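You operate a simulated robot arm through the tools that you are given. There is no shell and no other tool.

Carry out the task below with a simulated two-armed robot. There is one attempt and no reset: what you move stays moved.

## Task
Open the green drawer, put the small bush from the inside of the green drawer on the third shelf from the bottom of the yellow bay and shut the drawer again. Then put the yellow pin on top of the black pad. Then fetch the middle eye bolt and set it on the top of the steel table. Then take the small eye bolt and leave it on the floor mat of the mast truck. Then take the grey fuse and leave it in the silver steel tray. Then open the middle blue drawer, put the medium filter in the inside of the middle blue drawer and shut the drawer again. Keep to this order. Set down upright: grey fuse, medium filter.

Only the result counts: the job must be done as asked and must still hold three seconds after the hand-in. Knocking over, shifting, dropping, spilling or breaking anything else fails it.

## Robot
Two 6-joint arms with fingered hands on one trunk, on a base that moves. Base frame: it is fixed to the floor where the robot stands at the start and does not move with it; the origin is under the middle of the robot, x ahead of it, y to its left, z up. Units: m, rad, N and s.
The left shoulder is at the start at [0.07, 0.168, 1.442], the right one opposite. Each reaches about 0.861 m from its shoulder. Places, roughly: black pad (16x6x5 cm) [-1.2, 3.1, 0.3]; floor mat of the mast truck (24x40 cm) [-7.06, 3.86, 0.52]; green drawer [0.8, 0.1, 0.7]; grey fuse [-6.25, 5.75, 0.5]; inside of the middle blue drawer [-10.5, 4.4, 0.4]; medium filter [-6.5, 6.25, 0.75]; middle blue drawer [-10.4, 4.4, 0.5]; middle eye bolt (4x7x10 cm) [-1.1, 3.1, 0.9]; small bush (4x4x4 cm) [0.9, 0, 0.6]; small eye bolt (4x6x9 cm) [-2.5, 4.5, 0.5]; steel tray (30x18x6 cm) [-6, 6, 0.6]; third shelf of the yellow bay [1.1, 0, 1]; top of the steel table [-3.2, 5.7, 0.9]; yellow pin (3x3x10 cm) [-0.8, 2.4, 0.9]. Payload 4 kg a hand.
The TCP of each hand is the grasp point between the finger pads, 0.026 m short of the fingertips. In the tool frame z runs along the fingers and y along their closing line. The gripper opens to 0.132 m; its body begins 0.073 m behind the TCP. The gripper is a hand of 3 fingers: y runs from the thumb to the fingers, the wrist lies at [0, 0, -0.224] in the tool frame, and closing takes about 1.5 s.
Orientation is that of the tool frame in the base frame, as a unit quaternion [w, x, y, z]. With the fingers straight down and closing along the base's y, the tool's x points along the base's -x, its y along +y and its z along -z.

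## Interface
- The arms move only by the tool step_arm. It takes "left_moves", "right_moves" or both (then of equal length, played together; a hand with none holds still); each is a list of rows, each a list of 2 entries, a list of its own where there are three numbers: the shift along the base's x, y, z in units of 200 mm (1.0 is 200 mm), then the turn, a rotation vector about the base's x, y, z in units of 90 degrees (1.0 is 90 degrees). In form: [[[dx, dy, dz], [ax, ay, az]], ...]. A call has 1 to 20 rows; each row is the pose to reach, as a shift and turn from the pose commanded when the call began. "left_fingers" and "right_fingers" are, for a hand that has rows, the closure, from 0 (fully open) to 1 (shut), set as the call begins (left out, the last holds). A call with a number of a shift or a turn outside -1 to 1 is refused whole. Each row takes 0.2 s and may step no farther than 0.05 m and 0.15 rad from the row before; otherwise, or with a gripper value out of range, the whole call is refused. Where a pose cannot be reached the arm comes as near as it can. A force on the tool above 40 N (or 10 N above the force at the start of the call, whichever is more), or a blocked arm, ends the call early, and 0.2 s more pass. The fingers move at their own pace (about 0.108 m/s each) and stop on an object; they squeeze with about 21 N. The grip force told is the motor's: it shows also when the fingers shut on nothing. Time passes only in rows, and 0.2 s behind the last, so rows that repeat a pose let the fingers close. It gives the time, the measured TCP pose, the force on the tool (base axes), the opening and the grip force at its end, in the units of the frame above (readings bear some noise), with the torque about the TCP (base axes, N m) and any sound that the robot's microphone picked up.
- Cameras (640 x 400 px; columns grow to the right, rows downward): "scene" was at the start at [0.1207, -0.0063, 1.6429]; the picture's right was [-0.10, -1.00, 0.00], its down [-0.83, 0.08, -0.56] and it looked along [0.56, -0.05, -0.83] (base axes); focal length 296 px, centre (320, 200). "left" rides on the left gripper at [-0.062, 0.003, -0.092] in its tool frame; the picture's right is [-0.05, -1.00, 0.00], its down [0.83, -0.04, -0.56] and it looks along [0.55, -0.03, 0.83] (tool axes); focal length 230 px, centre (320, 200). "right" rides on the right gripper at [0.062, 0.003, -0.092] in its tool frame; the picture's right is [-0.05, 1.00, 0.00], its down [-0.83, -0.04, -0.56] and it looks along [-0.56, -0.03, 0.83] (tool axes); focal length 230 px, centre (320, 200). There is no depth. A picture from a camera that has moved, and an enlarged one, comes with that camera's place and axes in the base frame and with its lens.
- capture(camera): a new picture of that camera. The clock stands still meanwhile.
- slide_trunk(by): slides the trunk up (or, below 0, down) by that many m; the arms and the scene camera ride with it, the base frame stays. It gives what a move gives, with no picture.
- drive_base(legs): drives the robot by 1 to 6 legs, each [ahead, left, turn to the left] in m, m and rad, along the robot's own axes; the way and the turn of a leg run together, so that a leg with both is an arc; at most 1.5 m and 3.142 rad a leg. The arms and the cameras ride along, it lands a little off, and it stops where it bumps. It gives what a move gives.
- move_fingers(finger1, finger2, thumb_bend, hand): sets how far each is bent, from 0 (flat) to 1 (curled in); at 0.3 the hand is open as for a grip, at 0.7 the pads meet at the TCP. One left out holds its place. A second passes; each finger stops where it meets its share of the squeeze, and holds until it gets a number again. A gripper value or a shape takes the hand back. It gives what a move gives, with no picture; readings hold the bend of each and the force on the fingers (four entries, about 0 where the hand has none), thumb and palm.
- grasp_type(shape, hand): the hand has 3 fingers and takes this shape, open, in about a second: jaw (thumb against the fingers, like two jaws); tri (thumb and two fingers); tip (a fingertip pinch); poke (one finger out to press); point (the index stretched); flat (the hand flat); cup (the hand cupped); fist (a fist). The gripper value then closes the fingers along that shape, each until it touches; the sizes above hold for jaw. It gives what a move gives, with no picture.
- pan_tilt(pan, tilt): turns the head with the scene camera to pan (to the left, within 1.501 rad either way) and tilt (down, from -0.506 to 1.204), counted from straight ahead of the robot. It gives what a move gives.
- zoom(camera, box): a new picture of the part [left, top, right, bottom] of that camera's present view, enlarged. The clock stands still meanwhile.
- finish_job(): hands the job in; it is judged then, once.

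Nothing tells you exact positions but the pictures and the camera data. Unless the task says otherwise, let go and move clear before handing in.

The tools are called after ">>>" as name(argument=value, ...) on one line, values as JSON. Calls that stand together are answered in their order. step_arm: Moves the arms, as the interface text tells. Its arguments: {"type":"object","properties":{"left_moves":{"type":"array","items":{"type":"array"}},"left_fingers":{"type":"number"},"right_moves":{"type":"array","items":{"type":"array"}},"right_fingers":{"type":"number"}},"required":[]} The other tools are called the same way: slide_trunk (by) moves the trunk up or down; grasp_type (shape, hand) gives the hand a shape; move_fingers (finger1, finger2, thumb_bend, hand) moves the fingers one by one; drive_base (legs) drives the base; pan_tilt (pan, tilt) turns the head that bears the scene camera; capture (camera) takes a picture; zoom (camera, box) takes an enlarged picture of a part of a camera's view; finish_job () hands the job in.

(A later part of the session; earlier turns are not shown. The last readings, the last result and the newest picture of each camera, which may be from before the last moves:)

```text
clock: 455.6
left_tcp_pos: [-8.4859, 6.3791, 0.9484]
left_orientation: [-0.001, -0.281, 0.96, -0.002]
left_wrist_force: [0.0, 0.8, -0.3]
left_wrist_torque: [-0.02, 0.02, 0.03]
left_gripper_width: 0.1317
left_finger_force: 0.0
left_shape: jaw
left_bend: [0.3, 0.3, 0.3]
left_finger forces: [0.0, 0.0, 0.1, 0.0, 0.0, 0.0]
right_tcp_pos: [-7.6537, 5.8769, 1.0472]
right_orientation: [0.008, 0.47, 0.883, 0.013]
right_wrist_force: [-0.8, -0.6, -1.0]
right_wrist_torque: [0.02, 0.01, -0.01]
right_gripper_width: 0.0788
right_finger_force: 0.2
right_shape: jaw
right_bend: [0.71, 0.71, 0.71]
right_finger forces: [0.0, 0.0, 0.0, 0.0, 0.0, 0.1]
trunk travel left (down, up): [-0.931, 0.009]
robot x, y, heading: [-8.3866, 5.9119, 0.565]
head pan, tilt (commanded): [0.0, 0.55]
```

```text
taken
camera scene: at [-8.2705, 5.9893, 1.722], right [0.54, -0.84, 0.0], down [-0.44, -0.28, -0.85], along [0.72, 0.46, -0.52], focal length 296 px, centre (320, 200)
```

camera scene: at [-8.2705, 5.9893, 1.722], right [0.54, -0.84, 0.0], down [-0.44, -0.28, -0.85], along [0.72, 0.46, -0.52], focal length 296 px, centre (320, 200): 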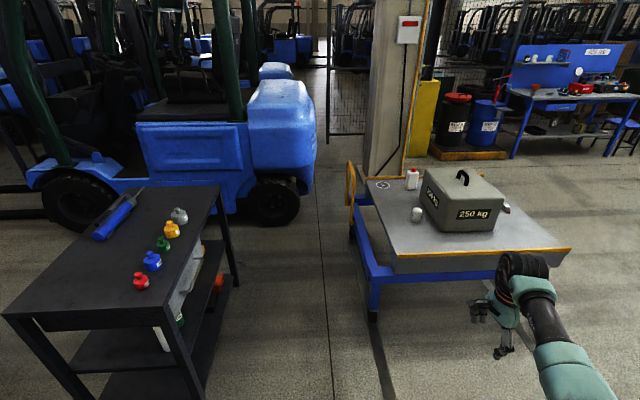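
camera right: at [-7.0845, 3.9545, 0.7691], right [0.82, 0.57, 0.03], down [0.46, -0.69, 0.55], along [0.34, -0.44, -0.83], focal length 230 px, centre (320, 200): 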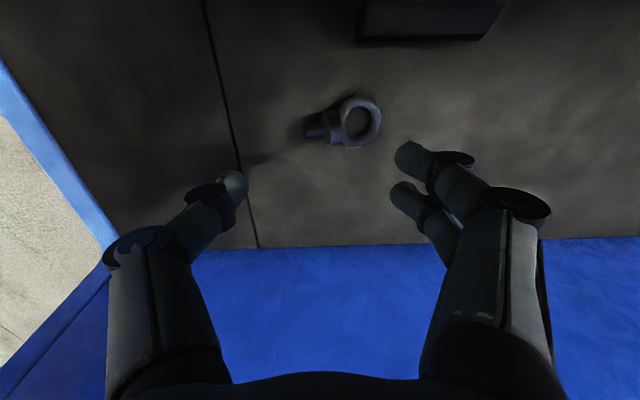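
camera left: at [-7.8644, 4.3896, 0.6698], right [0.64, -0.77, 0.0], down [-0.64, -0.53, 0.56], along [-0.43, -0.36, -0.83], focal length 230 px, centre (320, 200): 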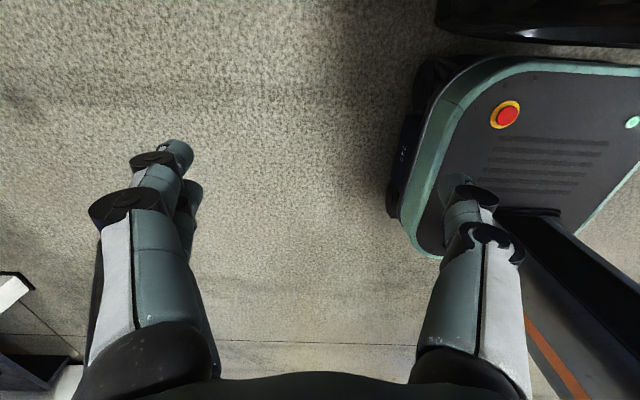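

Good view: the cart top is at z≈0.60, the filter at about [-6.60, 6.29]. I'll pass clear of the fork tip and come alongside the cart's west edge.

>>> drive_base(legs=[[0.64, -0.08, 0], [0.33, -0.39, 0]])

>>> drive_base(legs=[[0, 0, 0.35], [-0.1, -0.3, 0]])

>>> pan_tilt(pan=-0.2, tilt=0.8)

>>> capture(camera="scene")

```text
clock: 461.8
left_tcp_pos: [-7.4224, 6.5009, 0.9464]
left_orientation: [0.0, -0.281, 0.96, -0.003]
left_wrist_force: [-0.4, 0.6, 0.3]
left_wrist_torque: [0.0, -0.02, -0.02]
left_gripper_width: 0.1321
left_finger_force: 0.1
left_shape: jaw
left_bend: [0.3, 0.3, 0.3]
left_finger forces: [0.0, 0.0, 0.1, 0.0, 0.0, 0.0]
right_tcp_pos: [-6.5888, 5.9976, 1.0477]
right_orientation: [0.009, 0.468, 0.883, 0.014]
right_wrist_force: [0.2, 0.8, 0.5]
right_wrist_torque: [-0.03, -0.01, 0.04]
right_gripper_width: 0.079
right_finger_force: 0.2
right_shape: jaw
right_bend: [0.71, 0.71, 0.71]
right_finger forces: [0.1, 0.0, 0.0, 0.0, 0.1, 0.1]
trunk travel left (down, up): [-0.931, 0.009]
robot x, y, heading: [-7.3226, 6.0348, 0.568]
head pan, tilt (commanded): [0.0, 0.55]
```

```text
clock: 465.0
left_tcp_pos: [-7.4056, 6.1816, 0.9464]
left_orientation: [0.0, -0.446, 0.895, -0.003]
left_wrist_force: [-0.8, -0.2, -0.8]
left_wrist_torque: [0.0, -0.02, -0.01]
left_gripper_width: 0.1318
left_finger_force: 0.0
left_shape: jaw
left_bend: [0.3, 0.3, 0.3]
left_finger forces: [0.1, 0.1, 0.0, 0.0, 0.1, 0.0]
right_tcp_pos: [-6.4505, 6.0003, 1.0463]
right_orientation: [0.006, 0.306, 0.952, 0.014]
right_wrist_force: [0.0, -0.4, 0.0]
right_wrist_torque: [-0.02, 0.0, -0.02]
right_gripper_width: 0.0788
right_finger_force: 0.0
right_shape: jaw
right_bend: [0.71, 0.71, 0.71]
right_finger forces: [0.1, 0.0, 0.0, 0.0, 0.0, 0.1]
trunk travel left (down, up): [-0.931, 0.009]
robot x, y, heading: [-7.148, 5.7787, 0.924]
head pan, tilt (commanded): [0.0, 0.55]
```

```text
clock: 465.8
left_tcp_pos: [-7.4045, 6.1793, 0.9473]
left_orientation: [0.0, -0.446, 0.895, -0.002]
left_wrist_force: [-0.2, 0.7, -0.7]
left_wrist_torque: [-0.04, -0.01, 0.02]
left_gripper_width: 0.1321
left_finger_force: 0.1
left_shape: jaw
left_bend: [0.3, 0.3, 0.3]
left_finger forces: [0.0, 0.0, 0.0, 0.0, 0.1, 0.1]
right_tcp_pos: [-6.4484, 5.9987, 1.0464]
right_orientation: [0.005, 0.306, 0.952, 0.015]
right_wrist_force: [0.1, 0.0, 0.6]
right_wrist_torque: [-0.01, -0.01, -0.01]
right_gripper_width: 0.0787
right_finger_force: 0.1
right_shape: jaw
right_bend: [0.71, 0.71, 0.71]
right_finger forces: [0.1, 0.1, 0.0, 0.1, 0.0, 0.0]
trunk travel left (down, up): [-0.931, 0.009]
robot x, y, heading: [-7.1521, 5.7768, 0.922]
head pan, tilt (commanded): [-0.201, 0.799]
```

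```text
taken
camera scene: at [-7.0594, 5.8702, 1.7007], right [0.66, -0.75, 0.0], down [-0.54, -0.47, -0.7], along [0.52, 0.46, -0.72], focal length 296 px, centre (320, 200)
```

scene: 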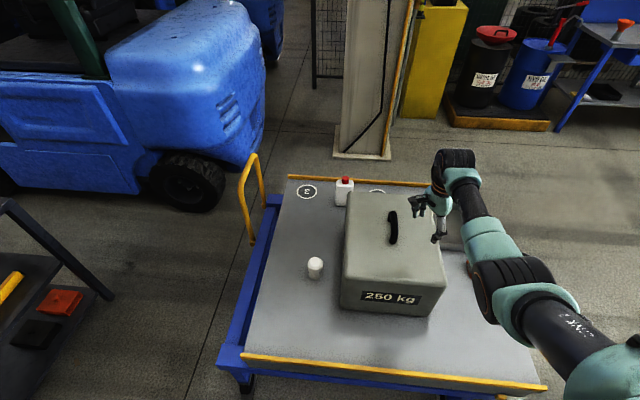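

>>> drive_base(legs=[[-0.02, -0.33, 0]])

>>> capture(camera="right")

>>> capture(camera="scene")

```text
clock: 467.9
left_tcp_pos: [-7.1506, 5.9646, 0.9462]
left_orientation: [0.0, -0.443, 0.896, -0.003]
left_wrist_force: [-0.5, -0.5, 0.3]
left_wrist_torque: [0.01, -0.05, 0.01]
left_gripper_width: 0.1317
left_finger_force: 0.1
left_shape: jaw
left_bend: [0.3, 0.3, 0.3]
left_finger forces: [0.1, 0.1, 0.0, 0.0, 0.0, 0.1]
right_tcp_pos: [-6.1957, 5.7765, 1.0471]
right_orientation: [0.006, 0.31, 0.951, 0.014]
right_wrist_force: [-0.2, 0.6, 0.3]
right_wrist_torque: [-0.02, -0.03, 0.01]
right_gripper_width: 0.0788
right_finger_force: 0.0
right_shape: jaw
right_bend: [0.71, 0.71, 0.71]
right_finger forces: [0.0, 0.1, 0.1, 0.0, 0.1, 0.0]
trunk travel left (down, up): [-0.931, 0.009]
robot x, y, heading: [-6.8956, 5.5568, 0.911]
head pan, tilt (commanded): [-0.201, 0.799]
```

```text
taken
camera right: at [-6.2458, 5.8149, 1.14], right [0.63, 0.78, 0.03], down [0.64, -0.54, 0.56], along [0.45, -0.33, -0.83], focal length 230 px, centre (320, 200)
```

right: 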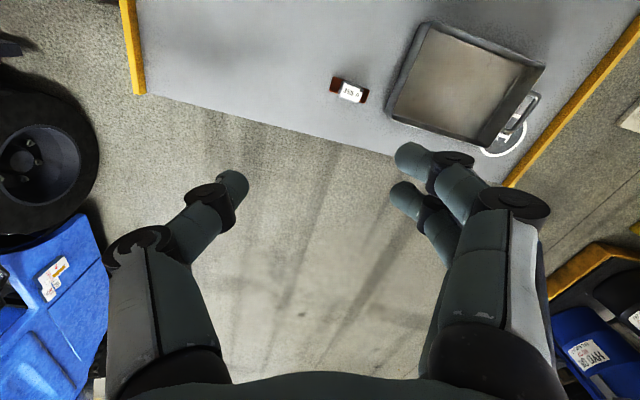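

```text
taken
camera scene: at [-6.8088, 5.654, 1.7006], right [0.66, -0.75, 0.0], down [-0.54, -0.47, -0.7], along [0.53, 0.46, -0.72], focal length 296 px, centre (320, 200)
```

scene: 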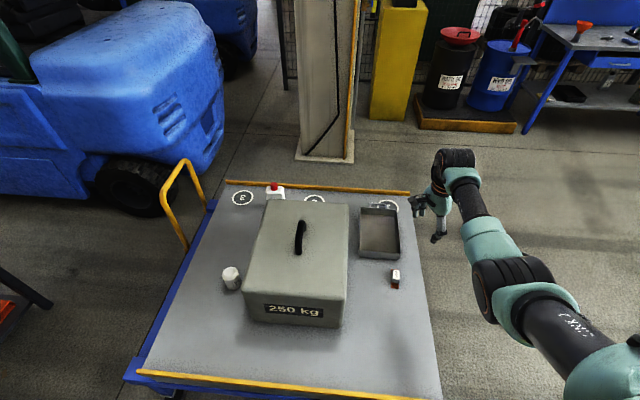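

>>> zoom(camera="right", box=[290, 40, 570, 180])

>>> zoom(camera="scene", box=[340, 190, 440, 310])

```text
2.29 times, centred on (430, 110) of right
camera zoom: at [-6.2458, 5.8149, 1.14], right [0.63, 0.78, 0.03], down [0.64, -0.54, 0.56], along [0.45, -0.33, -0.83], focal length 526 px, centre (69, 406)
```

zoom: 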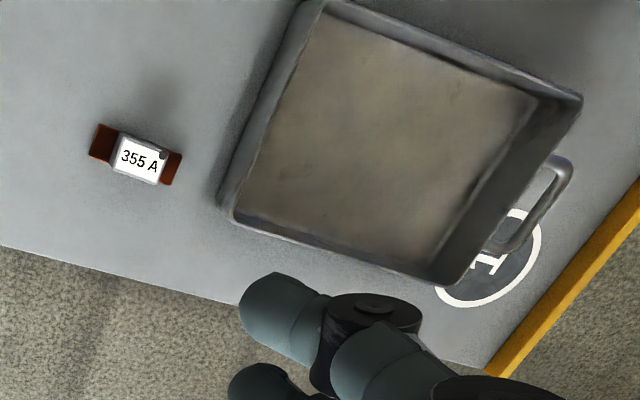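

```text
3.33 times, centred on (390, 250) of scene
camera zoom: at [-6.8088, 5.654, 1.7006], right [0.66, -0.75, 0.0], down [-0.54, -0.47, -0.7], along [0.53, 0.46, -0.72], focal length 987 px, centre (87, 33)
```

zoom: 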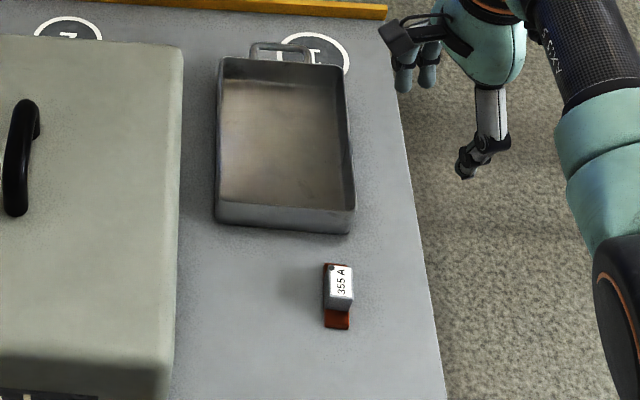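

The fuse (grey body "355 A" on a copper bar) lies with its long axis at heading ≈0.6. I'll rotate the hand so it closes across the short side.

>>> step_arm(right_moves=[[[0, 0, 0], [0, 0, 0.088]], [[0, 0, 0], [0, 0, 0.176]], [[0, 0, 0], [0, 0, 0.265]], [[0, 0, 0], [0, 0, 0.353]], [[0, 0, 0], [0, 0, 0.441]], [[0, 0, 0], [0, 0, 0.529]], [[0, 0, 0], [0, 0, 0.618]], [[0, 0, 0], [0, 0, 0.706]], [[0, 0, 0], [0, 0, 0.794]]])

>>> capture(camera="right")

```text
clock: 469.9
left_tcp_pos: [-7.1483, 5.9634, 0.9478]
left_orientation: [-0.001, -0.443, 0.896, -0.002]
left_wrist_force: [0.4, -0.2, 0.4]
left_wrist_torque: [-0.03, -0.04, -0.01]
left_gripper_width: 0.1317
left_finger_force: 0.0
left_shape: jaw
left_bend: [0.3, 0.3, 0.3]
left_finger forces: [0.1, 0.0, 0.0, 0.0, 0.0, 0.0]
right_tcp_pos: [-6.1943, 5.7759, 1.0465]
right_orientation: [-0.006, -0.306, 0.952, 0.015]
right_wrist_force: [-1.2, -0.3, 0.3]
right_wrist_torque: [0.0, -0.04, 0.02]
right_gripper_width: 0.079
right_finger_force: 0.1
right_shape: jaw
right_bend: [0.71, 0.71, 0.71]
right_finger forces: [0.0, 0.0, 0.1, 0.1, 0.0, 0.0]
trunk travel left (down, up): [-0.931, 0.009]
robot x, y, heading: [-6.8925, 5.5565, 0.916]
head pan, tilt (commanded): [-0.201, 0.799]
```

```text
taken
camera right: at [-6.2447, 5.7417, 1.139], right [-0.54, 0.84, 0.03], down [0.71, 0.43, 0.55], along [0.45, 0.32, -0.83], focal length 230 px, centre (320, 200)
```

right: 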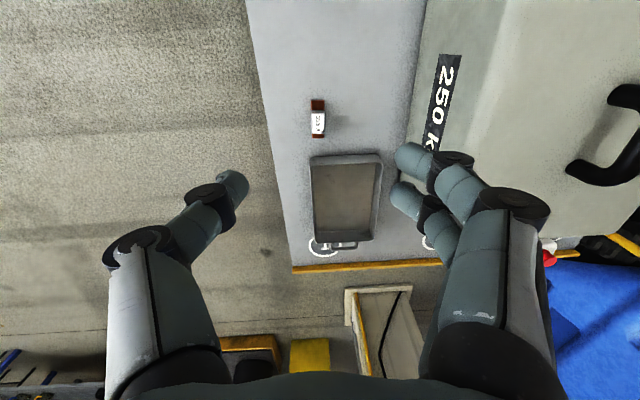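

Now the hand is aligned with the fuse (centre ≈[-6.140, 5.823]). I'll fine-position and lower.

>>> drive_base(legs=[[0.07, -0.014, 0]])

>>> slide_trunk(by=-0.28)

>>> capture(camera="right")

>>> capture(camera="scene")

```text
clock: 471.0
left_tcp_pos: [-7.1022, 6.0041, 0.9484]
left_orientation: [0.004, -0.444, 0.896, 0.0]
left_wrist_force: [0.3, -0.2, 0.0]
left_wrist_torque: [0.05, -0.02, 0.0]
left_gripper_width: 0.1323
left_finger_force: 0.0
left_shape: jaw
left_bend: [0.3, 0.3, 0.3]
left_finger forces: [0.0, 0.0, 0.0, 0.0, 0.0, 0.0]
right_tcp_pos: [-6.1479, 5.8171, 1.051]
right_orientation: [-0.002, -0.305, 0.952, 0.016]
right_wrist_force: [-1.1, -1.3, 0.8]
right_wrist_torque: [0.06, -0.01, 0.01]
right_gripper_width: 0.079
right_finger_force: 0.1
right_shape: jaw
right_bend: [0.71, 0.71, 0.71]
right_finger forces: [0.0, 0.0, 0.1, 0.0, 0.0, 0.1]
trunk travel left (down, up): [-0.931, 0.009]
robot x, y, heading: [-6.8472, 5.6015, 0.912]
head pan, tilt (commanded): [-0.201, 0.799]
```

```text
clock: 473.8
left_tcp_pos: [-7.097, 6.0079, 0.6676]
left_orientation: [-0.001, -0.444, 0.896, -0.003]
left_wrist_force: [-0.2, -0.3, 0.0]
left_wrist_torque: [-0.01, 0.0, 0.0]
left_gripper_width: 0.1321
left_finger_force: 0.1
left_shape: jaw
left_bend: [0.3, 0.3, 0.3]
left_finger forces: [0.0, 0.0, 0.0, 0.1, 0.0, 0.0]
right_tcp_pos: [-6.1415, 5.8226, 0.7663]
right_orientation: [-0.004, -0.305, 0.952, 0.014]
right_wrist_force: [-0.3, 0.0, -0.4]
right_wrist_torque: [0.05, -0.01, 0.01]
right_gripper_width: 0.079
right_finger_force: 0.1
right_shape: jaw
right_bend: [0.71, 0.71, 0.71]
right_finger forces: [0.0, 0.0, 0.0, 0.1, 0.0, 0.0]
trunk travel left (down, up): [-0.651, 0.289]
robot x, y, heading: [-6.8435, 5.6058, 0.914]
head pan, tilt (commanded): [-0.201, 0.799]
```

```text
taken
camera right: at [-6.1925, 5.788, 0.8592], right [-0.54, 0.84, 0.03], down [0.71, 0.43, 0.55], along [0.45, 0.32, -0.83], focal length 230 px, centre (320, 200)
```

right: 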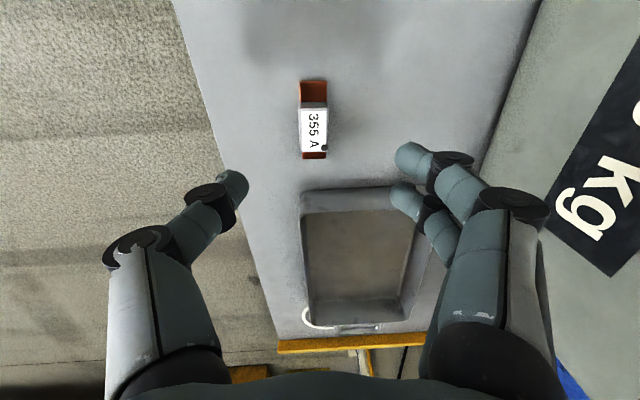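

```text
taken
camera scene: at [-6.7538, 5.6977, 1.4207], right [0.66, -0.75, 0.0], down [-0.54, -0.47, -0.7], along [0.53, 0.46, -0.72], focal length 296 px, centre (320, 200)
```

scene: 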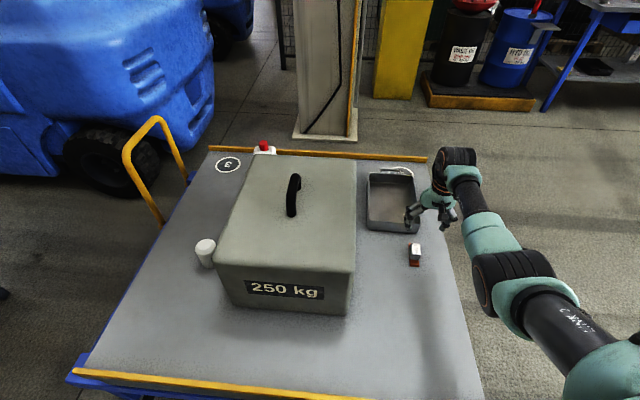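

>>> slide_trunk(by=-0.105)

>>> capture(camera="right")

>>> zoom(camera="scene", box=[360, 160, 480, 280])

```text
clock: 475.2
left_tcp_pos: [-7.0972, 6.009, 0.5625]
left_orientation: [-0.001, -0.444, 0.896, -0.002]
left_wrist_force: [0.0, -0.3, 1.0]
left_wrist_torque: [0.0, 0.01, 0.0]
left_gripper_width: 0.1319
left_finger_force: 0.0
left_shape: jaw
left_bend: [0.3, 0.3, 0.3]
left_finger forces: [0.0, 0.0, 0.1, 0.0, 0.0, 0.1]
right_tcp_pos: [-6.1427, 5.8229, 0.6621]
right_orientation: [-0.005, -0.305, 0.952, 0.017]
right_wrist_force: [0.0, -0.4, -0.3]
right_wrist_torque: [0.0, 0.01, 0.0]
right_gripper_width: 0.0787
right_finger_force: 0.0
right_shape: jaw
right_bend: [0.71, 0.71, 0.71]
right_finger forces: [0.0, 0.0, 0.0, 0.1, 0.1, 0.1]
trunk travel left (down, up): [-0.546, 0.394]
robot x, y, heading: [-6.8422, 5.6071, 0.917]
head pan, tilt (commanded): [-0.201, 0.799]
```

```text
taken
camera right: at [-6.1925, 5.788, 0.7542], right [-0.54, 0.84, 0.03], down [0.71, 0.43, 0.55], along [0.45, 0.32, -0.83], focal length 230 px, centre (320, 200)
```

right: 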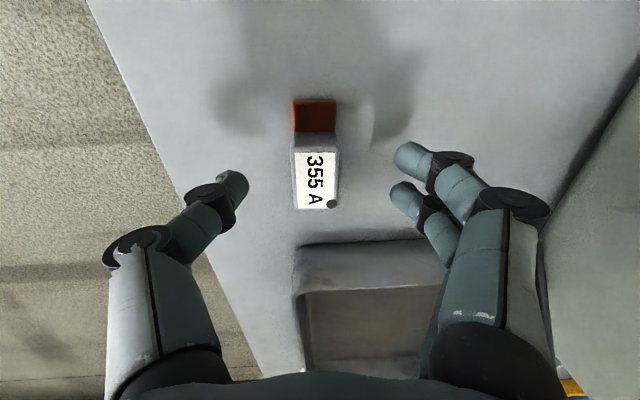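

```text
3.33 times, centred on (420, 220) of scene
camera zoom: at [-6.7538, 5.6976, 1.3157], right [0.66, -0.75, 0.0], down [-0.54, -0.47, -0.7], along [0.53, 0.46, -0.72], focal length 987 px, centre (-13, 133)
```

zoom: 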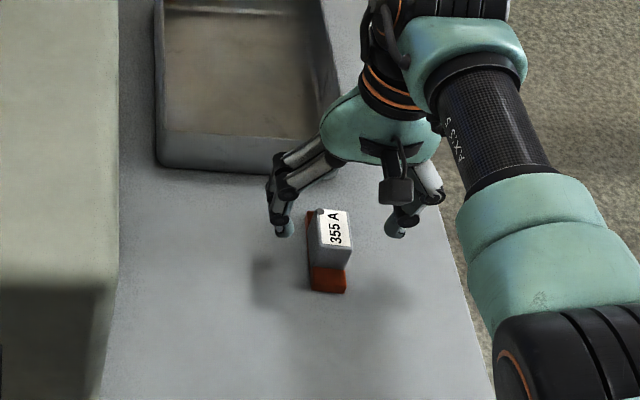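

>>> slide_trunk(by=-0.02)

>>> step_arm(right_moves=[[[0, 0, 0], [0, 0, 0]], [[0, 0, 0], [0, 0, 0]], [[0, 0, 0], [0, 0, 0]], [[0, 0, 0], [0, 0, 0]], [[0, 0, 0], [0, 0, 0]], [[0, 0, 0], [0, 0, 0]]], right_fingers=1.0)

>>> capture(camera="right")

>>> zoom(camera="scene", box=[360, 160, 480, 280])

```text
clock: 475.8
left_tcp_pos: [-7.0976, 6.0074, 0.5427]
left_orientation: [-0.001, -0.444, 0.896, -0.002]
left_wrist_force: [-0.9, 0.2, 0.4]
left_wrist_torque: [-0.02, 0.05, 0.01]
left_gripper_width: 0.1322
left_finger_force: 0.1
left_shape: jaw
left_bend: [0.3, 0.3, 0.3]
left_finger forces: [0.0, 0.0, 0.0, 0.0, 0.1, 0.1]
right_tcp_pos: [-6.1421, 5.8217, 0.6413]
right_orientation: [-0.004, -0.305, 0.952, 0.015]
right_wrist_force: [-0.3, 0.3, -0.4]
right_wrist_torque: [-0.03, -0.02, 0.01]
right_gripper_width: 0.0786
right_finger_force: 0.1
right_shape: jaw
right_bend: [0.71, 0.71, 0.71]
right_finger forces: [0.0, 0.0, 0.0, 0.1, 0.0, 0.1]
trunk travel left (down, up): [-0.526, 0.414]
robot x, y, heading: [-6.8443, 5.6023, 0.912]
head pan, tilt (commanded): [-0.201, 0.799]
```

```text
clock: 477.2
left_tcp_pos: [-7.0966, 6.0085, 0.542]
left_orientation: [0.0, -0.443, 0.896, -0.003]
left_wrist_force: [0.7, 0.3, 1.2]
left_wrist_torque: [0.0, 0.0, -0.04]
left_gripper_width: 0.1317
left_finger_force: 0.1
left_shape: jaw
left_bend: [0.3, 0.3, 0.3]
left_finger forces: [0.0, 0.0, 0.1, 0.0, 0.0, 0.1]
right_tcp_pos: [-6.1416, 5.8215, 0.641]
right_orientation: [-0.006, -0.305, 0.952, 0.013]
right_wrist_force: [-0.3, 0.0, -0.5]
right_wrist_torque: [-0.04, -0.04, 0.0]
right_gripper_width: 0.0247
right_finger_force: 20.9
right_shape: jaw
right_bend: [0.73, 0.73, 0.7]
right_finger forces: [9.3, 9.4, 0.0, 0.0, 18.7, 0.1]
trunk travel left (down, up): [-0.526, 0.414]
robot x, y, heading: [-6.8436, 5.6035, 0.916]
head pan, tilt (commanded): [-0.201, 0.799]
```

```text
taken
camera right: at [-6.1924, 5.788, 0.7338], right [-0.54, 0.84, 0.03], down [0.71, 0.43, 0.55], along [0.45, 0.32, -0.83], focal length 230 px, centre (320, 200)
```

right: 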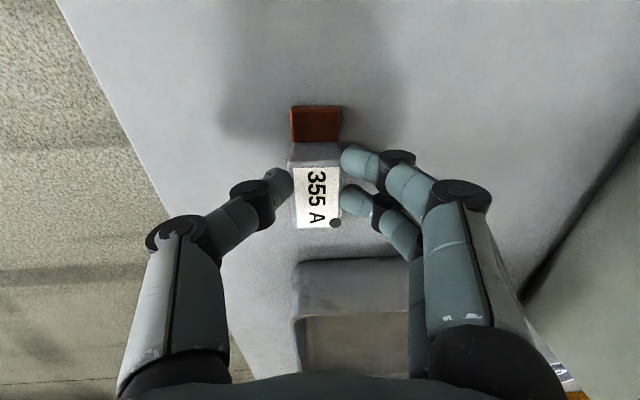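

```text
3.33 times, centred on (420, 220) of scene
camera zoom: at [-6.7535, 5.6979, 1.2956], right [0.66, -0.75, 0.0], down [-0.54, -0.47, -0.7], along [0.53, 0.46, -0.72], focal length 987 px, centre (-13, 133)
```

zoom: 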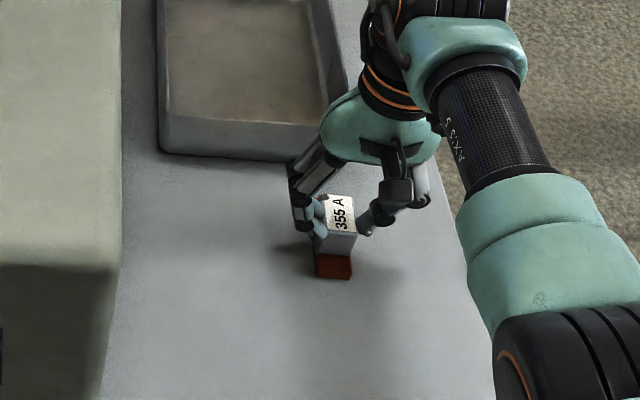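

The fuse is gripped well. I'll lift it clear of the tray rim and move the left hand further away from the cart before going in.

>>> slide_trunk(by=0.13)

>>> step_arm(left_moves=[[[-0.16, 0, 0], [0, 0, 0]], [[-0.32, 0, 0], [0, 0, 0]], [[-0.48, 0, 0], [0, 0, 0]], [[-0.64, 0, 0], [0, 0, 0]]])

>>> capture(camera="right")

```text
clock: 478.8
left_tcp_pos: [-7.098, 6.0083, 0.6721]
left_orientation: [-0.001, -0.443, 0.896, -0.002]
left_wrist_force: [0.0, 1.2, -0.6]
left_wrist_torque: [0.0, 0.02, 0.01]
left_gripper_width: 0.1317
left_finger_force: 0.0
left_shape: jaw
left_bend: [0.3, 0.3, 0.3]
left_finger forces: [0.1, 0.0, 0.1, 0.0, 0.0, 0.0]
right_tcp_pos: [-6.1424, 5.8224, 0.7709]
right_orientation: [-0.005, -0.304, 0.952, 0.015]
right_wrist_force: [0.7, -0.1, -2.5]
right_wrist_torque: [-0.01, -0.03, 0.01]
right_gripper_width: 0.0245
right_finger_force: 20.8
right_shape: jaw
right_bend: [0.73, 0.73, 0.7]
right_finger forces: [9.4, 9.3, 0.0, 0.0, 18.8, 0.0]
trunk travel left (down, up): [-0.656, 0.284]
robot x, y, heading: [-6.8424, 5.6081, 0.915]
head pan, tilt (commanded): [-0.201, 0.799]
```

```text
clock: 479.8
left_tcp_pos: [-7.2131, 6.0248, 0.6256]
left_orientation: [-0.002, -0.444, 0.896, -0.002]
left_wrist_force: [-0.9, -0.1, 0.2]
left_wrist_torque: [-0.01, -0.06, 0.0]
left_gripper_width: 0.1318
left_finger_force: 0.1
left_shape: jaw
left_bend: [0.3, 0.3, 0.3]
left_finger forces: [0.0, 0.0, 0.0, 0.0, 0.1, 0.1]
left hand out of reach, approached as far as the arm can: row 1, 2, 3, 4
right_tcp_pos: [-6.1416, 5.8218, 0.7713]
right_orientation: [-0.004, -0.305, 0.952, 0.015]
right_wrist_force: [0.5, 0.6, -2.0]
right_wrist_torque: [-0.02, 0.01, 0.0]
right_gripper_width: 0.025
right_finger_force: 20.9
right_shape: jaw
right_bend: [0.73, 0.73, 0.7]
right_finger forces: [9.4, 9.3, 0.1, 0.0, 18.9, 0.1]
trunk travel left (down, up): [-0.656, 0.284]
robot x, y, heading: [-6.8455, 5.6005, 0.919]
head pan, tilt (commanded): [-0.201, 0.799]
```

```text
taken
camera right: at [-6.1928, 5.7879, 0.8643], right [-0.54, 0.84, 0.03], down [0.71, 0.43, 0.55], along [0.45, 0.32, -0.83], focal length 230 px, centre (320, 200)
```

right: 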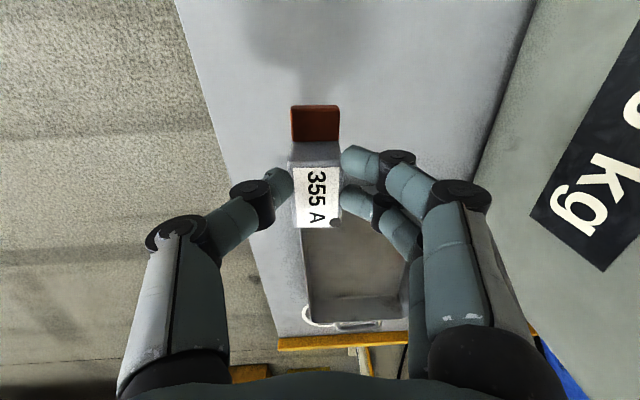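

>>> drive_base(legs=[[0.18, 0, 0]])

>>> capture(camera="right")

>>> capture(camera="scene")

```text
clock: 481.3
left_tcp_pos: [-7.1035, 6.169, 0.6259]
left_orientation: [-0.001, -0.442, 0.897, -0.003]
left_wrist_force: [0.4, 0.0, -0.1]
left_wrist_torque: [-0.03, 0.03, 0.0]
left_gripper_width: 0.1318
left_finger_force: 0.0
left_shape: jaw
left_bend: [0.3, 0.3, 0.3]
left_finger forces: [0.1, 0.1, 0.1, 0.0, 0.0, 0.0]
right_tcp_pos: [-6.0312, 5.9641, 0.7711]
right_orientation: [-0.005, -0.304, 0.953, 0.015]
right_wrist_force: [0.2, 0.3, -2.8]
right_wrist_torque: [-0.01, 0.03, -0.01]
right_gripper_width: 0.0244
right_finger_force: 21.3
right_shape: jaw
right_bend: [0.73, 0.73, 0.7]
right_finger forces: [9.4, 9.4, 0.0, 0.0, 18.8, 0.0]
trunk travel left (down, up): [-0.656, 0.284]
robot x, y, heading: [-6.734, 5.7487, 0.912]
head pan, tilt (commanded): [-0.201, 0.799]
```

```text
taken
camera right: at [-6.0825, 5.9299, 0.864], right [-0.54, 0.84, 0.03], down [0.71, 0.43, 0.55], along [0.45, 0.32, -0.83], focal length 230 px, centre (320, 200)
```

right: 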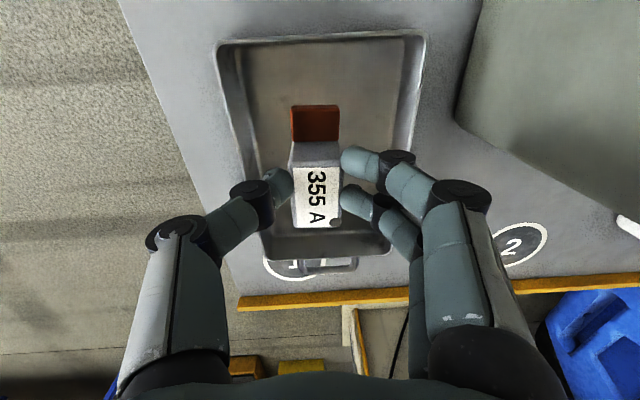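

```text
taken
camera scene: at [-6.6438, 5.8405, 1.4256], right [0.66, -0.76, 0.0], down [-0.54, -0.47, -0.7], along [0.53, 0.46, -0.72], focal length 296 px, centre (320, 200)
```

scene: 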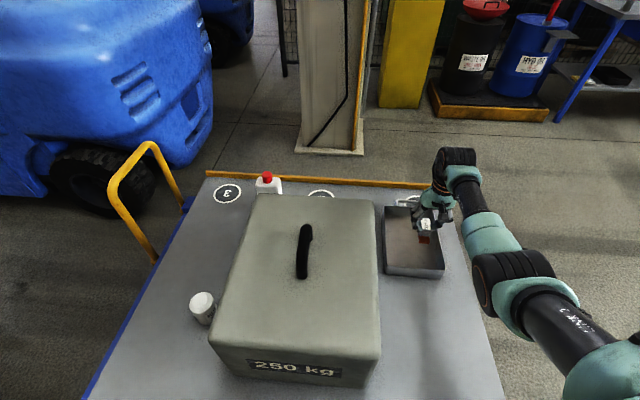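

Centred over the tray. Lowering the fuse into it.

>>> slide_trunk(by=-0.1)

>>> capture(camera="right")

>>> slide_trunk(by=-0.01)

>>> slide_trunk(by=-0.005)

```text
clock: 482.7
left_tcp_pos: [-7.1036, 6.169, 0.5266]
left_orientation: [-0.001, -0.444, 0.896, -0.002]
left_wrist_force: [-0.5, -0.3, -0.3]
left_wrist_torque: [0.01, 0.0, 0.0]
left_gripper_width: 0.1321
left_finger_force: 0.2
left_shape: jaw
left_bend: [0.3, 0.3, 0.3]
left_finger forces: [0.0, 0.0, 0.0, 0.1, 0.0, 0.0]
right_tcp_pos: [-6.0313, 5.9639, 0.6716]
right_orientation: [-0.005, -0.304, 0.953, 0.015]
right_wrist_force: [0.2, 0.5, -1.7]
right_wrist_torque: [0.0, 0.02, -0.03]
right_gripper_width: 0.0246
right_finger_force: 20.8
right_shape: jaw
right_bend: [0.73, 0.73, 0.7]
right_finger forces: [9.4, 9.4, 0.0, 0.1, 18.8, 0.0]
trunk travel left (down, up): [-0.556, 0.384]
robot x, y, heading: [-6.7343, 5.7443, 0.913]
head pan, tilt (commanded): [-0.201, 0.799]
```

```text
taken
camera right: at [-6.0825, 5.9298, 0.764], right [-0.54, 0.84, 0.03], down [0.71, 0.43, 0.55], along [0.45, 0.32, -0.83], focal length 230 px, centre (320, 200)
```

right: 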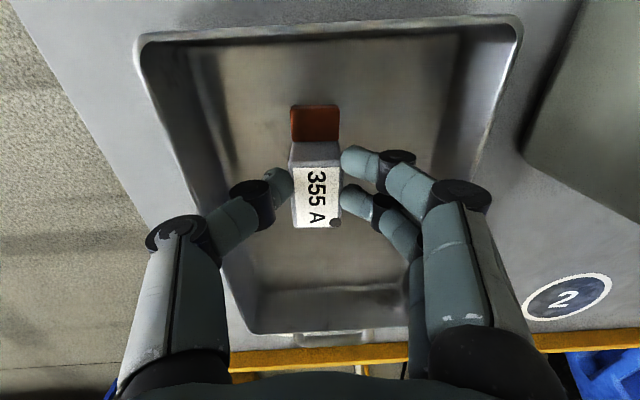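

```text
clock: 483.2
left_tcp_pos: [-7.1045, 6.1676, 0.5162]
left_orientation: [-0.001, -0.444, 0.896, -0.002]
left_wrist_force: [0.2, -0.9, 0.2]
left_wrist_torque: [0.02, -0.01, 0.0]
left_gripper_width: 0.1316
left_finger_force: 0.0
left_shape: jaw
left_bend: [0.3, 0.3, 0.3]
left_finger forces: [0.1, 0.0, 0.0, 0.1, 0.0, 0.1]
right_tcp_pos: [-6.0315, 5.9644, 0.6602]
right_orientation: [-0.006, -0.305, 0.952, 0.015]
right_wrist_force: [-0.7, 0.3, -1.8]
right_wrist_torque: [0.0, 0.03, 0.01]
right_gripper_width: 0.0248
right_finger_force: 21.2
right_shape: jaw
right_bend: [0.73, 0.73, 0.7]
right_finger forces: [9.4, 9.4, 0.1, 0.1, 18.8, 0.0]
trunk travel left (down, up): [-0.546, 0.394]
robot x, y, heading: [-6.7333, 5.7475, 0.917]
head pan, tilt (commanded): [-0.201, 0.799]
```

```text
clock: 483.8
left_tcp_pos: [-7.1036, 6.1687, 0.5113]
left_orientation: [-0.001, -0.443, 0.896, -0.003]
left_wrist_force: [-0.1, 0.5, 0.3]
left_wrist_torque: [0.02, 0.0, 0.03]
left_gripper_width: 0.1319
left_finger_force: 0.1
left_shape: jaw
left_bend: [0.3, 0.3, 0.3]
left_finger forces: [0.1, 0.0, 0.1, 0.1, 0.0, 0.0]
right_tcp_pos: [-6.0331, 5.9644, 0.6566]
right_orientation: [-0.006, -0.303, 0.953, 0.015]
right_wrist_force: [0.1, -0.1, -1.1]
right_wrist_torque: [-0.04, 0.01, -0.05]
right_gripper_width: 0.0247
right_finger_force: 20.9
right_shape: jaw
right_bend: [0.73, 0.73, 0.7]
right_finger forces: [9.4, 9.4, 0.0, 0.1, 18.8, 0.0]
trunk travel left (down, up): [-0.541, 0.399]
robot x, y, heading: [-6.7373, 5.7488, 0.915]
head pan, tilt (commanded): [-0.201, 0.799]
```

>>> step_arm(right_moves=[[[0, 0, -0.012], [0, 0, 0]], [[0, 0, -0.024], [0, 0, 0]], [[0, 0, -0.036], [0, 0, 0]], [[0, 0, -0.048], [0, 0, 0]]])

```text
clock: 484.8
left_tcp_pos: [-7.1048, 6.168, 0.5112]
left_orientation: [-0.001, -0.443, 0.896, -0.002]
left_wrist_force: [0.0, 1.0, 0.5]
left_wrist_torque: [0.0, -0.01, 0.02]
left_gripper_width: 0.132
left_finger_force: 0.1
left_shape: jaw
left_bend: [0.3, 0.3, 0.3]
left_finger forces: [0.1, 0.0, 0.0, 0.1, 0.0, 0.0]
right_tcp_pos: [-6.0319, 5.9648, 0.6473]
right_orientation: [-0.004, -0.305, 0.952, 0.015]
right_wrist_force: [-0.1, 0.5, 0.1]
right_wrist_torque: [-0.01, -0.02, -0.05]
right_gripper_width: 0.0248
right_finger_force: 21.8
right_shape: jaw
right_bend: [0.73, 0.73, 0.7]
right_finger forces: [9.5, 9.5, 0.0, 0.0, 19.1, 0.0]
trunk travel left (down, up): [-0.541, 0.399]
robot x, y, heading: [-6.7356, 5.7422, 0.915]
head pan, tilt (commanded): [-0.201, 0.799]
```

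>>> step_arm(right_moves=[[[0, 0, -0.01], [0, 0, 0]], [[0, 0, -0.015], [0, 0, 0]]])

>>> step_arm(right_moves=[[[0, 0, 0], [0, 0, 0]], [[0, 0, 0], [0, 0, 0]], [[0, 0, 0], [0, 0, 0]], [[0, 0, 0], [0, 0, 0]]], right_fingers=0.5)

>>> capture(camera="right")

```text
clock: 485.4
left_tcp_pos: [-7.1054, 6.1692, 0.5111]
left_orientation: [0.0, -0.444, 0.896, -0.002]
left_wrist_force: [0.7, -0.1, 0.7]
left_wrist_torque: [0.0, -0.05, 0.02]
left_gripper_width: 0.1319
left_finger_force: 0.0
left_shape: jaw
left_bend: [0.3, 0.3, 0.3]
left_finger forces: [0.0, 0.0, 0.0, 0.1, 0.0, 0.1]
right_tcp_pos: [-6.032, 5.9649, 0.6459]
right_orientation: [-0.003, -0.304, 0.952, 0.016]
right_wrist_force: [0.6, 0.9, 10.1]
right_wrist_torque: [-0.01, -0.02, -0.01]
right_gripper_width: 0.0249
right_finger_force: 21.5
right_shape: jaw
right_bend: [0.73, 0.73, 0.7]
right_finger forces: [10.6, 10.4, 0.0, 0.0, 21.7, 0.0]
trunk travel left (down, up): [-0.541, 0.399]
robot x, y, heading: [-6.7354, 5.7505, 0.92]
head pan, tilt (commanded): [-0.201, 0.799]
```

```text
clock: 486.4
left_tcp_pos: [-7.105, 6.1687, 0.5104]
left_orientation: [-0.001, -0.443, 0.896, -0.003]
left_wrist_force: [0.3, -0.6, 0.0]
left_wrist_torque: [0.02, -0.03, 0.01]
left_gripper_width: 0.1319
left_finger_force: 0.0
left_shape: jaw
left_bend: [0.3, 0.3, 0.3]
left_finger forces: [0.1, 0.1, 0.0, 0.0, 0.0, 0.0]
right_tcp_pos: [-6.0323, 5.9645, 0.6427]
right_orientation: [-0.006, -0.305, 0.952, 0.015]
right_wrist_force: [1.1, -0.5, -0.5]
right_wrist_torque: [0.04, -0.01, -0.01]
right_gripper_width: 0.0652
right_finger_force: 0.1
right_shape: jaw
right_bend: [0.73, 0.73, 0.7]
right_finger forces: [0.0, 0.0, 0.0, 0.0, 0.1, 0.0]
trunk travel left (down, up): [-0.541, 0.399]
robot x, y, heading: [-6.7344, 5.7491, 0.914]
head pan, tilt (commanded): [-0.201, 0.799]
```

```text
taken
camera right: at [-6.0826, 5.9304, 0.7361], right [-0.54, 0.84, 0.03], down [0.71, 0.43, 0.55], along [0.45, 0.32, -0.83], focal length 230 px, centre (320, 200)
```

right: 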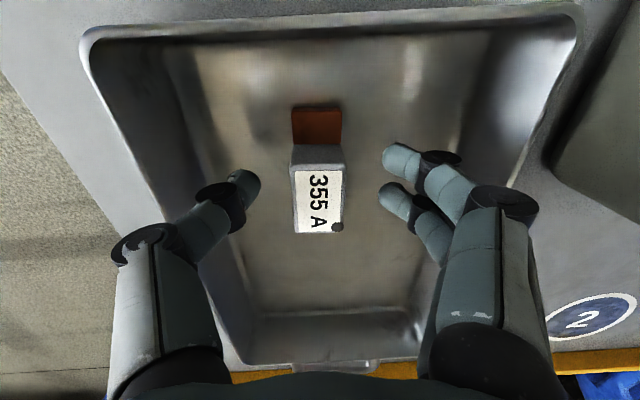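

The fuse stands upright in the tray. Lifting the hand straight up.

>>> slide_trunk(by=0.15)

>>> slide_trunk(by=0.24)

>>> capture(camera="right")

>>> capture(camera="scene")

```text
clock: 488.1
left_tcp_pos: [-7.1043, 6.1685, 0.6607]
left_orientation: [-0.001, -0.443, 0.897, -0.002]
left_wrist_force: [-0.6, 0.1, 0.6]
left_wrist_torque: [0.0, -0.01, -0.01]
left_gripper_width: 0.1319
left_finger_force: 0.0
left_shape: jaw
left_bend: [0.3, 0.3, 0.3]
left_finger forces: [0.0, 0.1, 0.0, 0.1, 0.0, 0.0]
right_tcp_pos: [-6.033, 5.9644, 0.7945]
right_orientation: [-0.006, -0.304, 0.952, 0.015]
right_wrist_force: [0.4, 0.6, -0.5]
right_wrist_torque: [0.01, 0.01, 0.01]
right_gripper_width: 0.0653
right_finger_force: 0.1
right_shape: jaw
right_bend: [0.73, 0.73, 0.7]
right_finger forces: [0.1, 0.1, 0.0, 0.1, 0.1, 0.1]
trunk travel left (down, up): [-0.691, 0.249]
robot x, y, heading: [-6.736, 5.7453, 0.919]
head pan, tilt (commanded): [-0.201, 0.799]
```

```text
clock: 490.6
left_tcp_pos: [-7.105, 6.1678, 0.901]
left_orientation: [-0.001, -0.443, 0.896, -0.002]
left_wrist_force: [0.2, 0.5, -0.2]
left_wrist_torque: [0.03, 0.01, -0.03]
left_gripper_width: 0.132
left_finger_force: 0.1
left_shape: jaw
left_bend: [0.3, 0.3, 0.3]
left_finger forces: [0.0, 0.0, 0.1, 0.0, 0.1, 0.1]
right_tcp_pos: [-6.0326, 5.9655, 1.0338]
right_orientation: [-0.006, -0.304, 0.953, 0.014]
right_wrist_force: [-0.4, 0.2, 0.0]
right_wrist_torque: [0.01, 0.0, 0.0]
right_gripper_width: 0.0653
right_finger_force: 0.1
right_shape: jaw
right_bend: [0.73, 0.73, 0.7]
right_finger forces: [0.0, 0.1, 0.0, 0.0, 0.1, 0.0]
trunk travel left (down, up): [-0.931, 0.009]
robot x, y, heading: [-6.7359, 5.7468, 0.915]
head pan, tilt (commanded): [-0.201, 0.799]
```

```text
taken
camera right: at [-6.0825, 5.9305, 1.1262], right [-0.54, 0.84, 0.03], down [0.71, 0.43, 0.55], along [0.45, 0.32, -0.83], focal length 230 px, centre (320, 200)
```

right: 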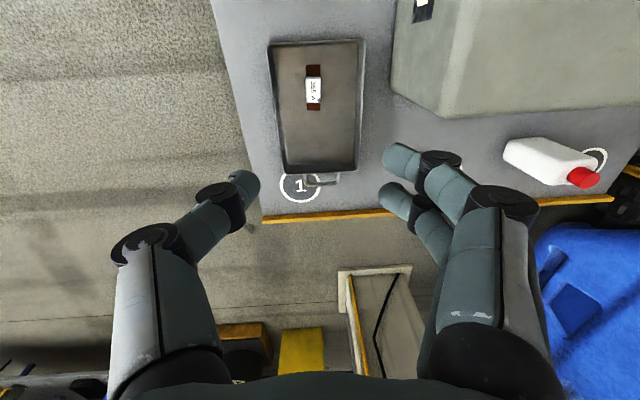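

```text
taken
camera scene: at [-6.6438, 5.8406, 1.7006], right [0.66, -0.76, 0.0], down [-0.54, -0.47, -0.7], along [0.53, 0.46, -0.72], focal length 296 px, centre (320, 200)
```

scene: 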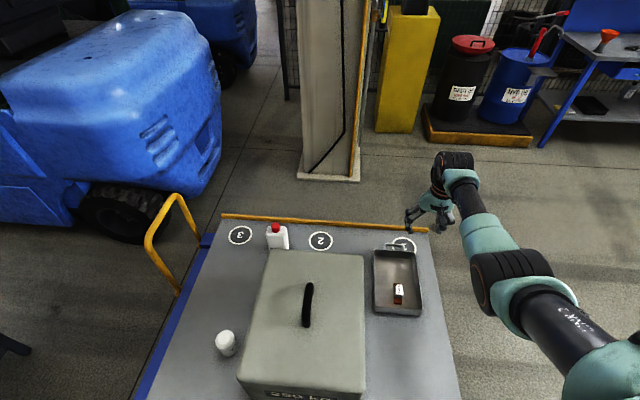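

Step five done. Now I'll inspect the white cylinder on the cart to confirm it is the medium filter.

>>> zoom(camera="scene", box=[190, 310, 270, 370])

```text
6.67 times, centred on (230, 340) of scene
camera zoom: at [-6.6438, 5.8406, 1.7006], right [0.66, -0.76, 0.0], down [-0.54, -0.47, -0.7], along [0.53, 0.46, -0.72], focal length 1975 px, centre (920, -733)
```

zoom: 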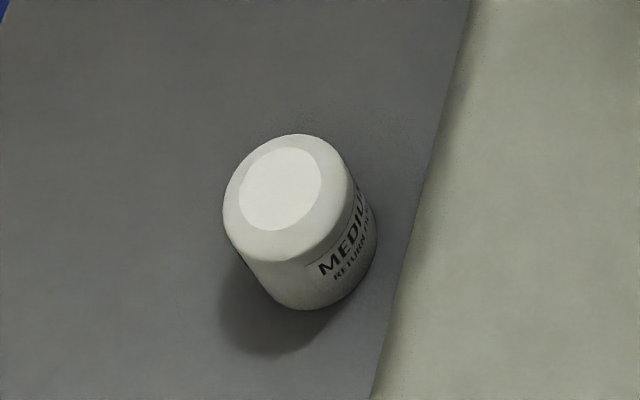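

Its label reads "MEDIUM" – correct. It stands close to the 250 kg box, so I'll close the hand along the cart's depth. First move left to bring the hand near it, and rotate the hand by -90°.

>>> drive_base(legs=[[-0.085, 0.32, 0], [0, 0.32, 0]])

>>> step_arm(right_moves=[[[0, 0, 0], [0, 0, -0.09]], [[0, 0, 0], [0, 0, -0.18]], [[0, 0, 0], [0, 0, -0.27]], [[0, 0, 0], [0, 0, -0.36]], [[0, 0, 0], [0, 0, -0.45]], [[0, 0, 0], [0, 0, -0.54]], [[0, 0, 0], [0, 0, -0.63]], [[0, 0, 0], [0, 0, -0.72]], [[0, 0, 0], [0, 0, -0.81]], [[0, 0, 0], [0, 0, -0.9]], [[0, 0, 0], [0, 0, -0.98]]], right_fingers=0.0)

>>> capture(camera="right")

>>> capture(camera="scene")

```text
clock: 494.5
left_tcp_pos: [-7.6604, 6.4826, 0.9023]
left_orientation: [-0.001, -0.446, 0.895, -0.002]
left_wrist_force: [0.6, -0.2, 0.5]
left_wrist_torque: [0.02, 0.04, -0.03]
left_gripper_width: 0.1318
left_finger_force: 0.0
left_shape: jaw
left_bend: [0.3, 0.3, 0.3]
left_finger forces: [0.1, 0.0, 0.1, 0.1, 0.1, 0.1]
right_tcp_pos: [-6.5878, 6.2855, 1.0324]
right_orientation: [-0.006, -0.307, 0.952, 0.015]
right_wrist_force: [0.5, -0.3, 0.2]
right_wrist_torque: [0.02, 0.03, -0.02]
right_gripper_width: 0.0652
right_finger_force: 0.2
right_shape: jaw
right_bend: [0.73, 0.73, 0.7]
right_finger forces: [0.0, 0.1, 0.0, 0.1, 0.0, 0.0]
trunk travel left (down, up): [-0.931, 0.009]
robot x, y, heading: [-7.2925, 6.0645, 0.919]
head pan, tilt (commanded): [-0.201, 0.799]
```

```text
clock: 496.9
left_tcp_pos: [-7.6603, 6.4832, 0.9016]
left_orientation: [-0.002, -0.447, 0.895, -0.003]
left_wrist_force: [0.6, 0.4, 0.0]
left_wrist_torque: [0.01, 0.0, 0.0]
left_gripper_width: 0.1319
left_finger_force: 0.0
left_shape: jaw
left_bend: [0.3, 0.3, 0.3]
left_finger forces: [0.0, 0.1, 0.1, 0.1, 0.0, 0.1]
right_tcp_pos: [-6.5432, 6.2662, 1.0144]
right_orientation: [-0.009, 0.433, 0.901, 0.022]
right_wrist_force: [0.1, -0.1, -0.4]
right_wrist_torque: [-0.04, 0.0, 0.01]
right_gripper_width: 0.1321
right_finger_force: 0.1
right_shape: jaw
right_bend: [0.3, 0.3, 0.3]
right_finger forces: [0.1, 0.0, 0.1, 0.1, 0.0, 0.0]
right hand out of reach, approached as far as the arm can: row 10, 11
trunk travel left (down, up): [-0.931, 0.009]
robot x, y, heading: [-7.2898, 6.0668, 0.926]
head pan, tilt (commanded): [-0.201, 0.799]
```

```text
taken
camera right: at [-6.5795, 6.3142, 1.1084], right [0.81, 0.58, 0.03], down [0.48, -0.7, 0.52], along [0.33, -0.41, -0.85], focal length 230 px, centre (320, 200)
```

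right: 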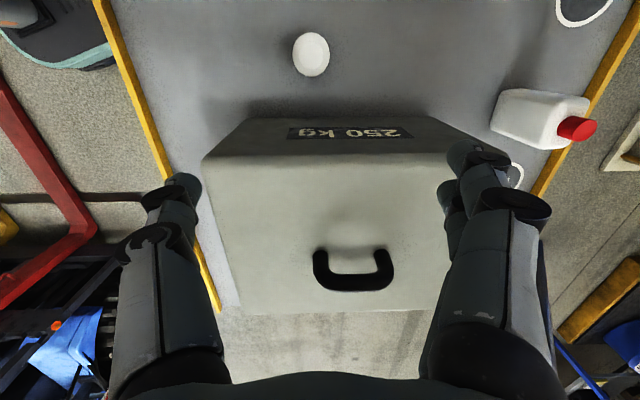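

```text
taken
camera scene: at [-7.1972, 6.1589, 1.7004], right [0.66, -0.75, 0.0], down [-0.54, -0.47, -0.7], along [0.52, 0.46, -0.72], focal length 296 px, centre (320, 200)
```

scene: 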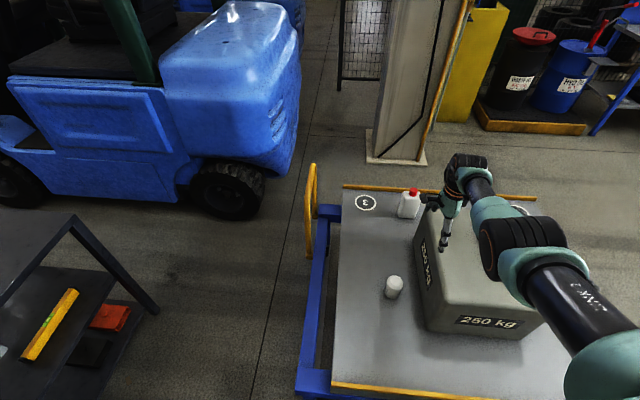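

Rotated. The filter's centre is about [-6.590, 6.313]; I'll shift the base 6.6 cm left and lower.

>>> drive_base(legs=[[0.009, 0.066, 0]])

>>> slide_trunk(by=-0.2)

>>> capture(camera="right")

>>> capture(camera="scene")

```text
clock: 497.9
left_tcp_pos: [-7.704, 6.5243, 0.9067]
left_orientation: [-0.001, -0.447, 0.895, 0.003]
left_wrist_force: [-1.1, 0.4, 1.0]
left_wrist_torque: [0.03, 0.07, 0.03]
left_gripper_width: 0.1319
left_finger_force: 0.2
left_shape: jaw
left_bend: [0.3, 0.3, 0.3]
left_finger forces: [0.1, 0.0, 0.0, 0.0, 0.0, 0.0]
right_tcp_pos: [-6.5861, 6.3077, 1.0113]
right_orientation: [-0.012, 0.433, 0.901, 0.022]
right_wrist_force: [0.0, -0.6, -0.2]
right_wrist_torque: [0.04, 0.03, -0.01]
right_gripper_width: 0.1319
right_finger_force: 0.1
right_shape: jaw
right_bend: [0.3, 0.3, 0.3]
right_finger forces: [0.0, 0.1, 0.0, 0.0, 0.0, 0.1]
trunk travel left (down, up): [-0.931, 0.009]
robot x, y, heading: [-7.3365, 6.1136, 0.921]
head pan, tilt (commanded): [-0.201, 0.799]
```

```text
clock: 500.1
left_tcp_pos: [-7.7079, 6.5307, 0.7017]
left_orientation: [-0.001, -0.447, 0.895, -0.002]
left_wrist_force: [0.3, -0.7, 0.8]
left_wrist_torque: [0.02, -0.01, -0.01]
left_gripper_width: 0.132
left_finger_force: 0.1
left_shape: jaw
left_bend: [0.3, 0.3, 0.3]
left_finger forces: [0.0, 0.0, 0.1, 0.0, 0.1, 0.1]
right_tcp_pos: [-6.5918, 6.3125, 0.8154]
right_orientation: [-0.008, 0.433, 0.901, 0.021]
right_wrist_force: [0.7, 0.4, -0.3]
right_wrist_torque: [-0.01, 0.0, -0.02]
right_gripper_width: 0.1318
right_finger_force: 0.1
right_shape: jaw
right_bend: [0.3, 0.3, 0.3]
right_finger forces: [0.1, 0.0, 0.0, 0.1, 0.1, 0.0]
trunk travel left (down, up): [-0.731, 0.209]
robot x, y, heading: [-7.3375, 6.1076, 0.924]
head pan, tilt (commanded): [-0.201, 0.799]
```

```text
taken
camera right: at [-6.6272, 6.3587, 0.9096], right [0.81, 0.58, 0.03], down [0.48, -0.7, 0.53], along [0.33, -0.41, -0.85], focal length 230 px, centre (320, 200)
```

right: 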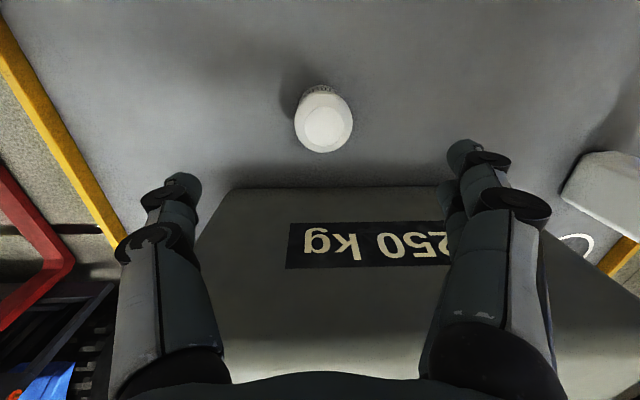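

```text
taken
camera scene: at [-7.2463, 6.2047, 1.5007], right [0.66, -0.75, 0.0], down [-0.54, -0.47, -0.7], along [0.52, 0.46, -0.72], focal length 296 px, centre (320, 200)
```

scene: 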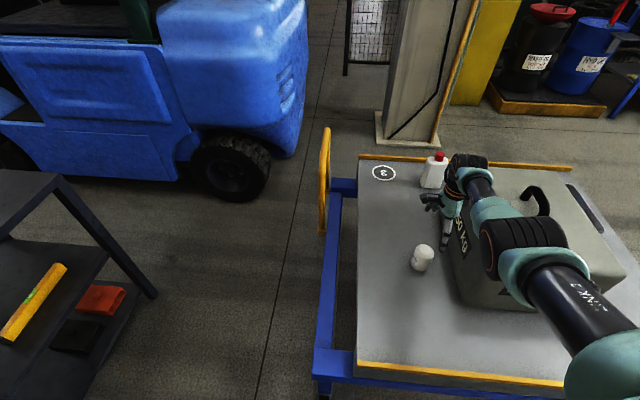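

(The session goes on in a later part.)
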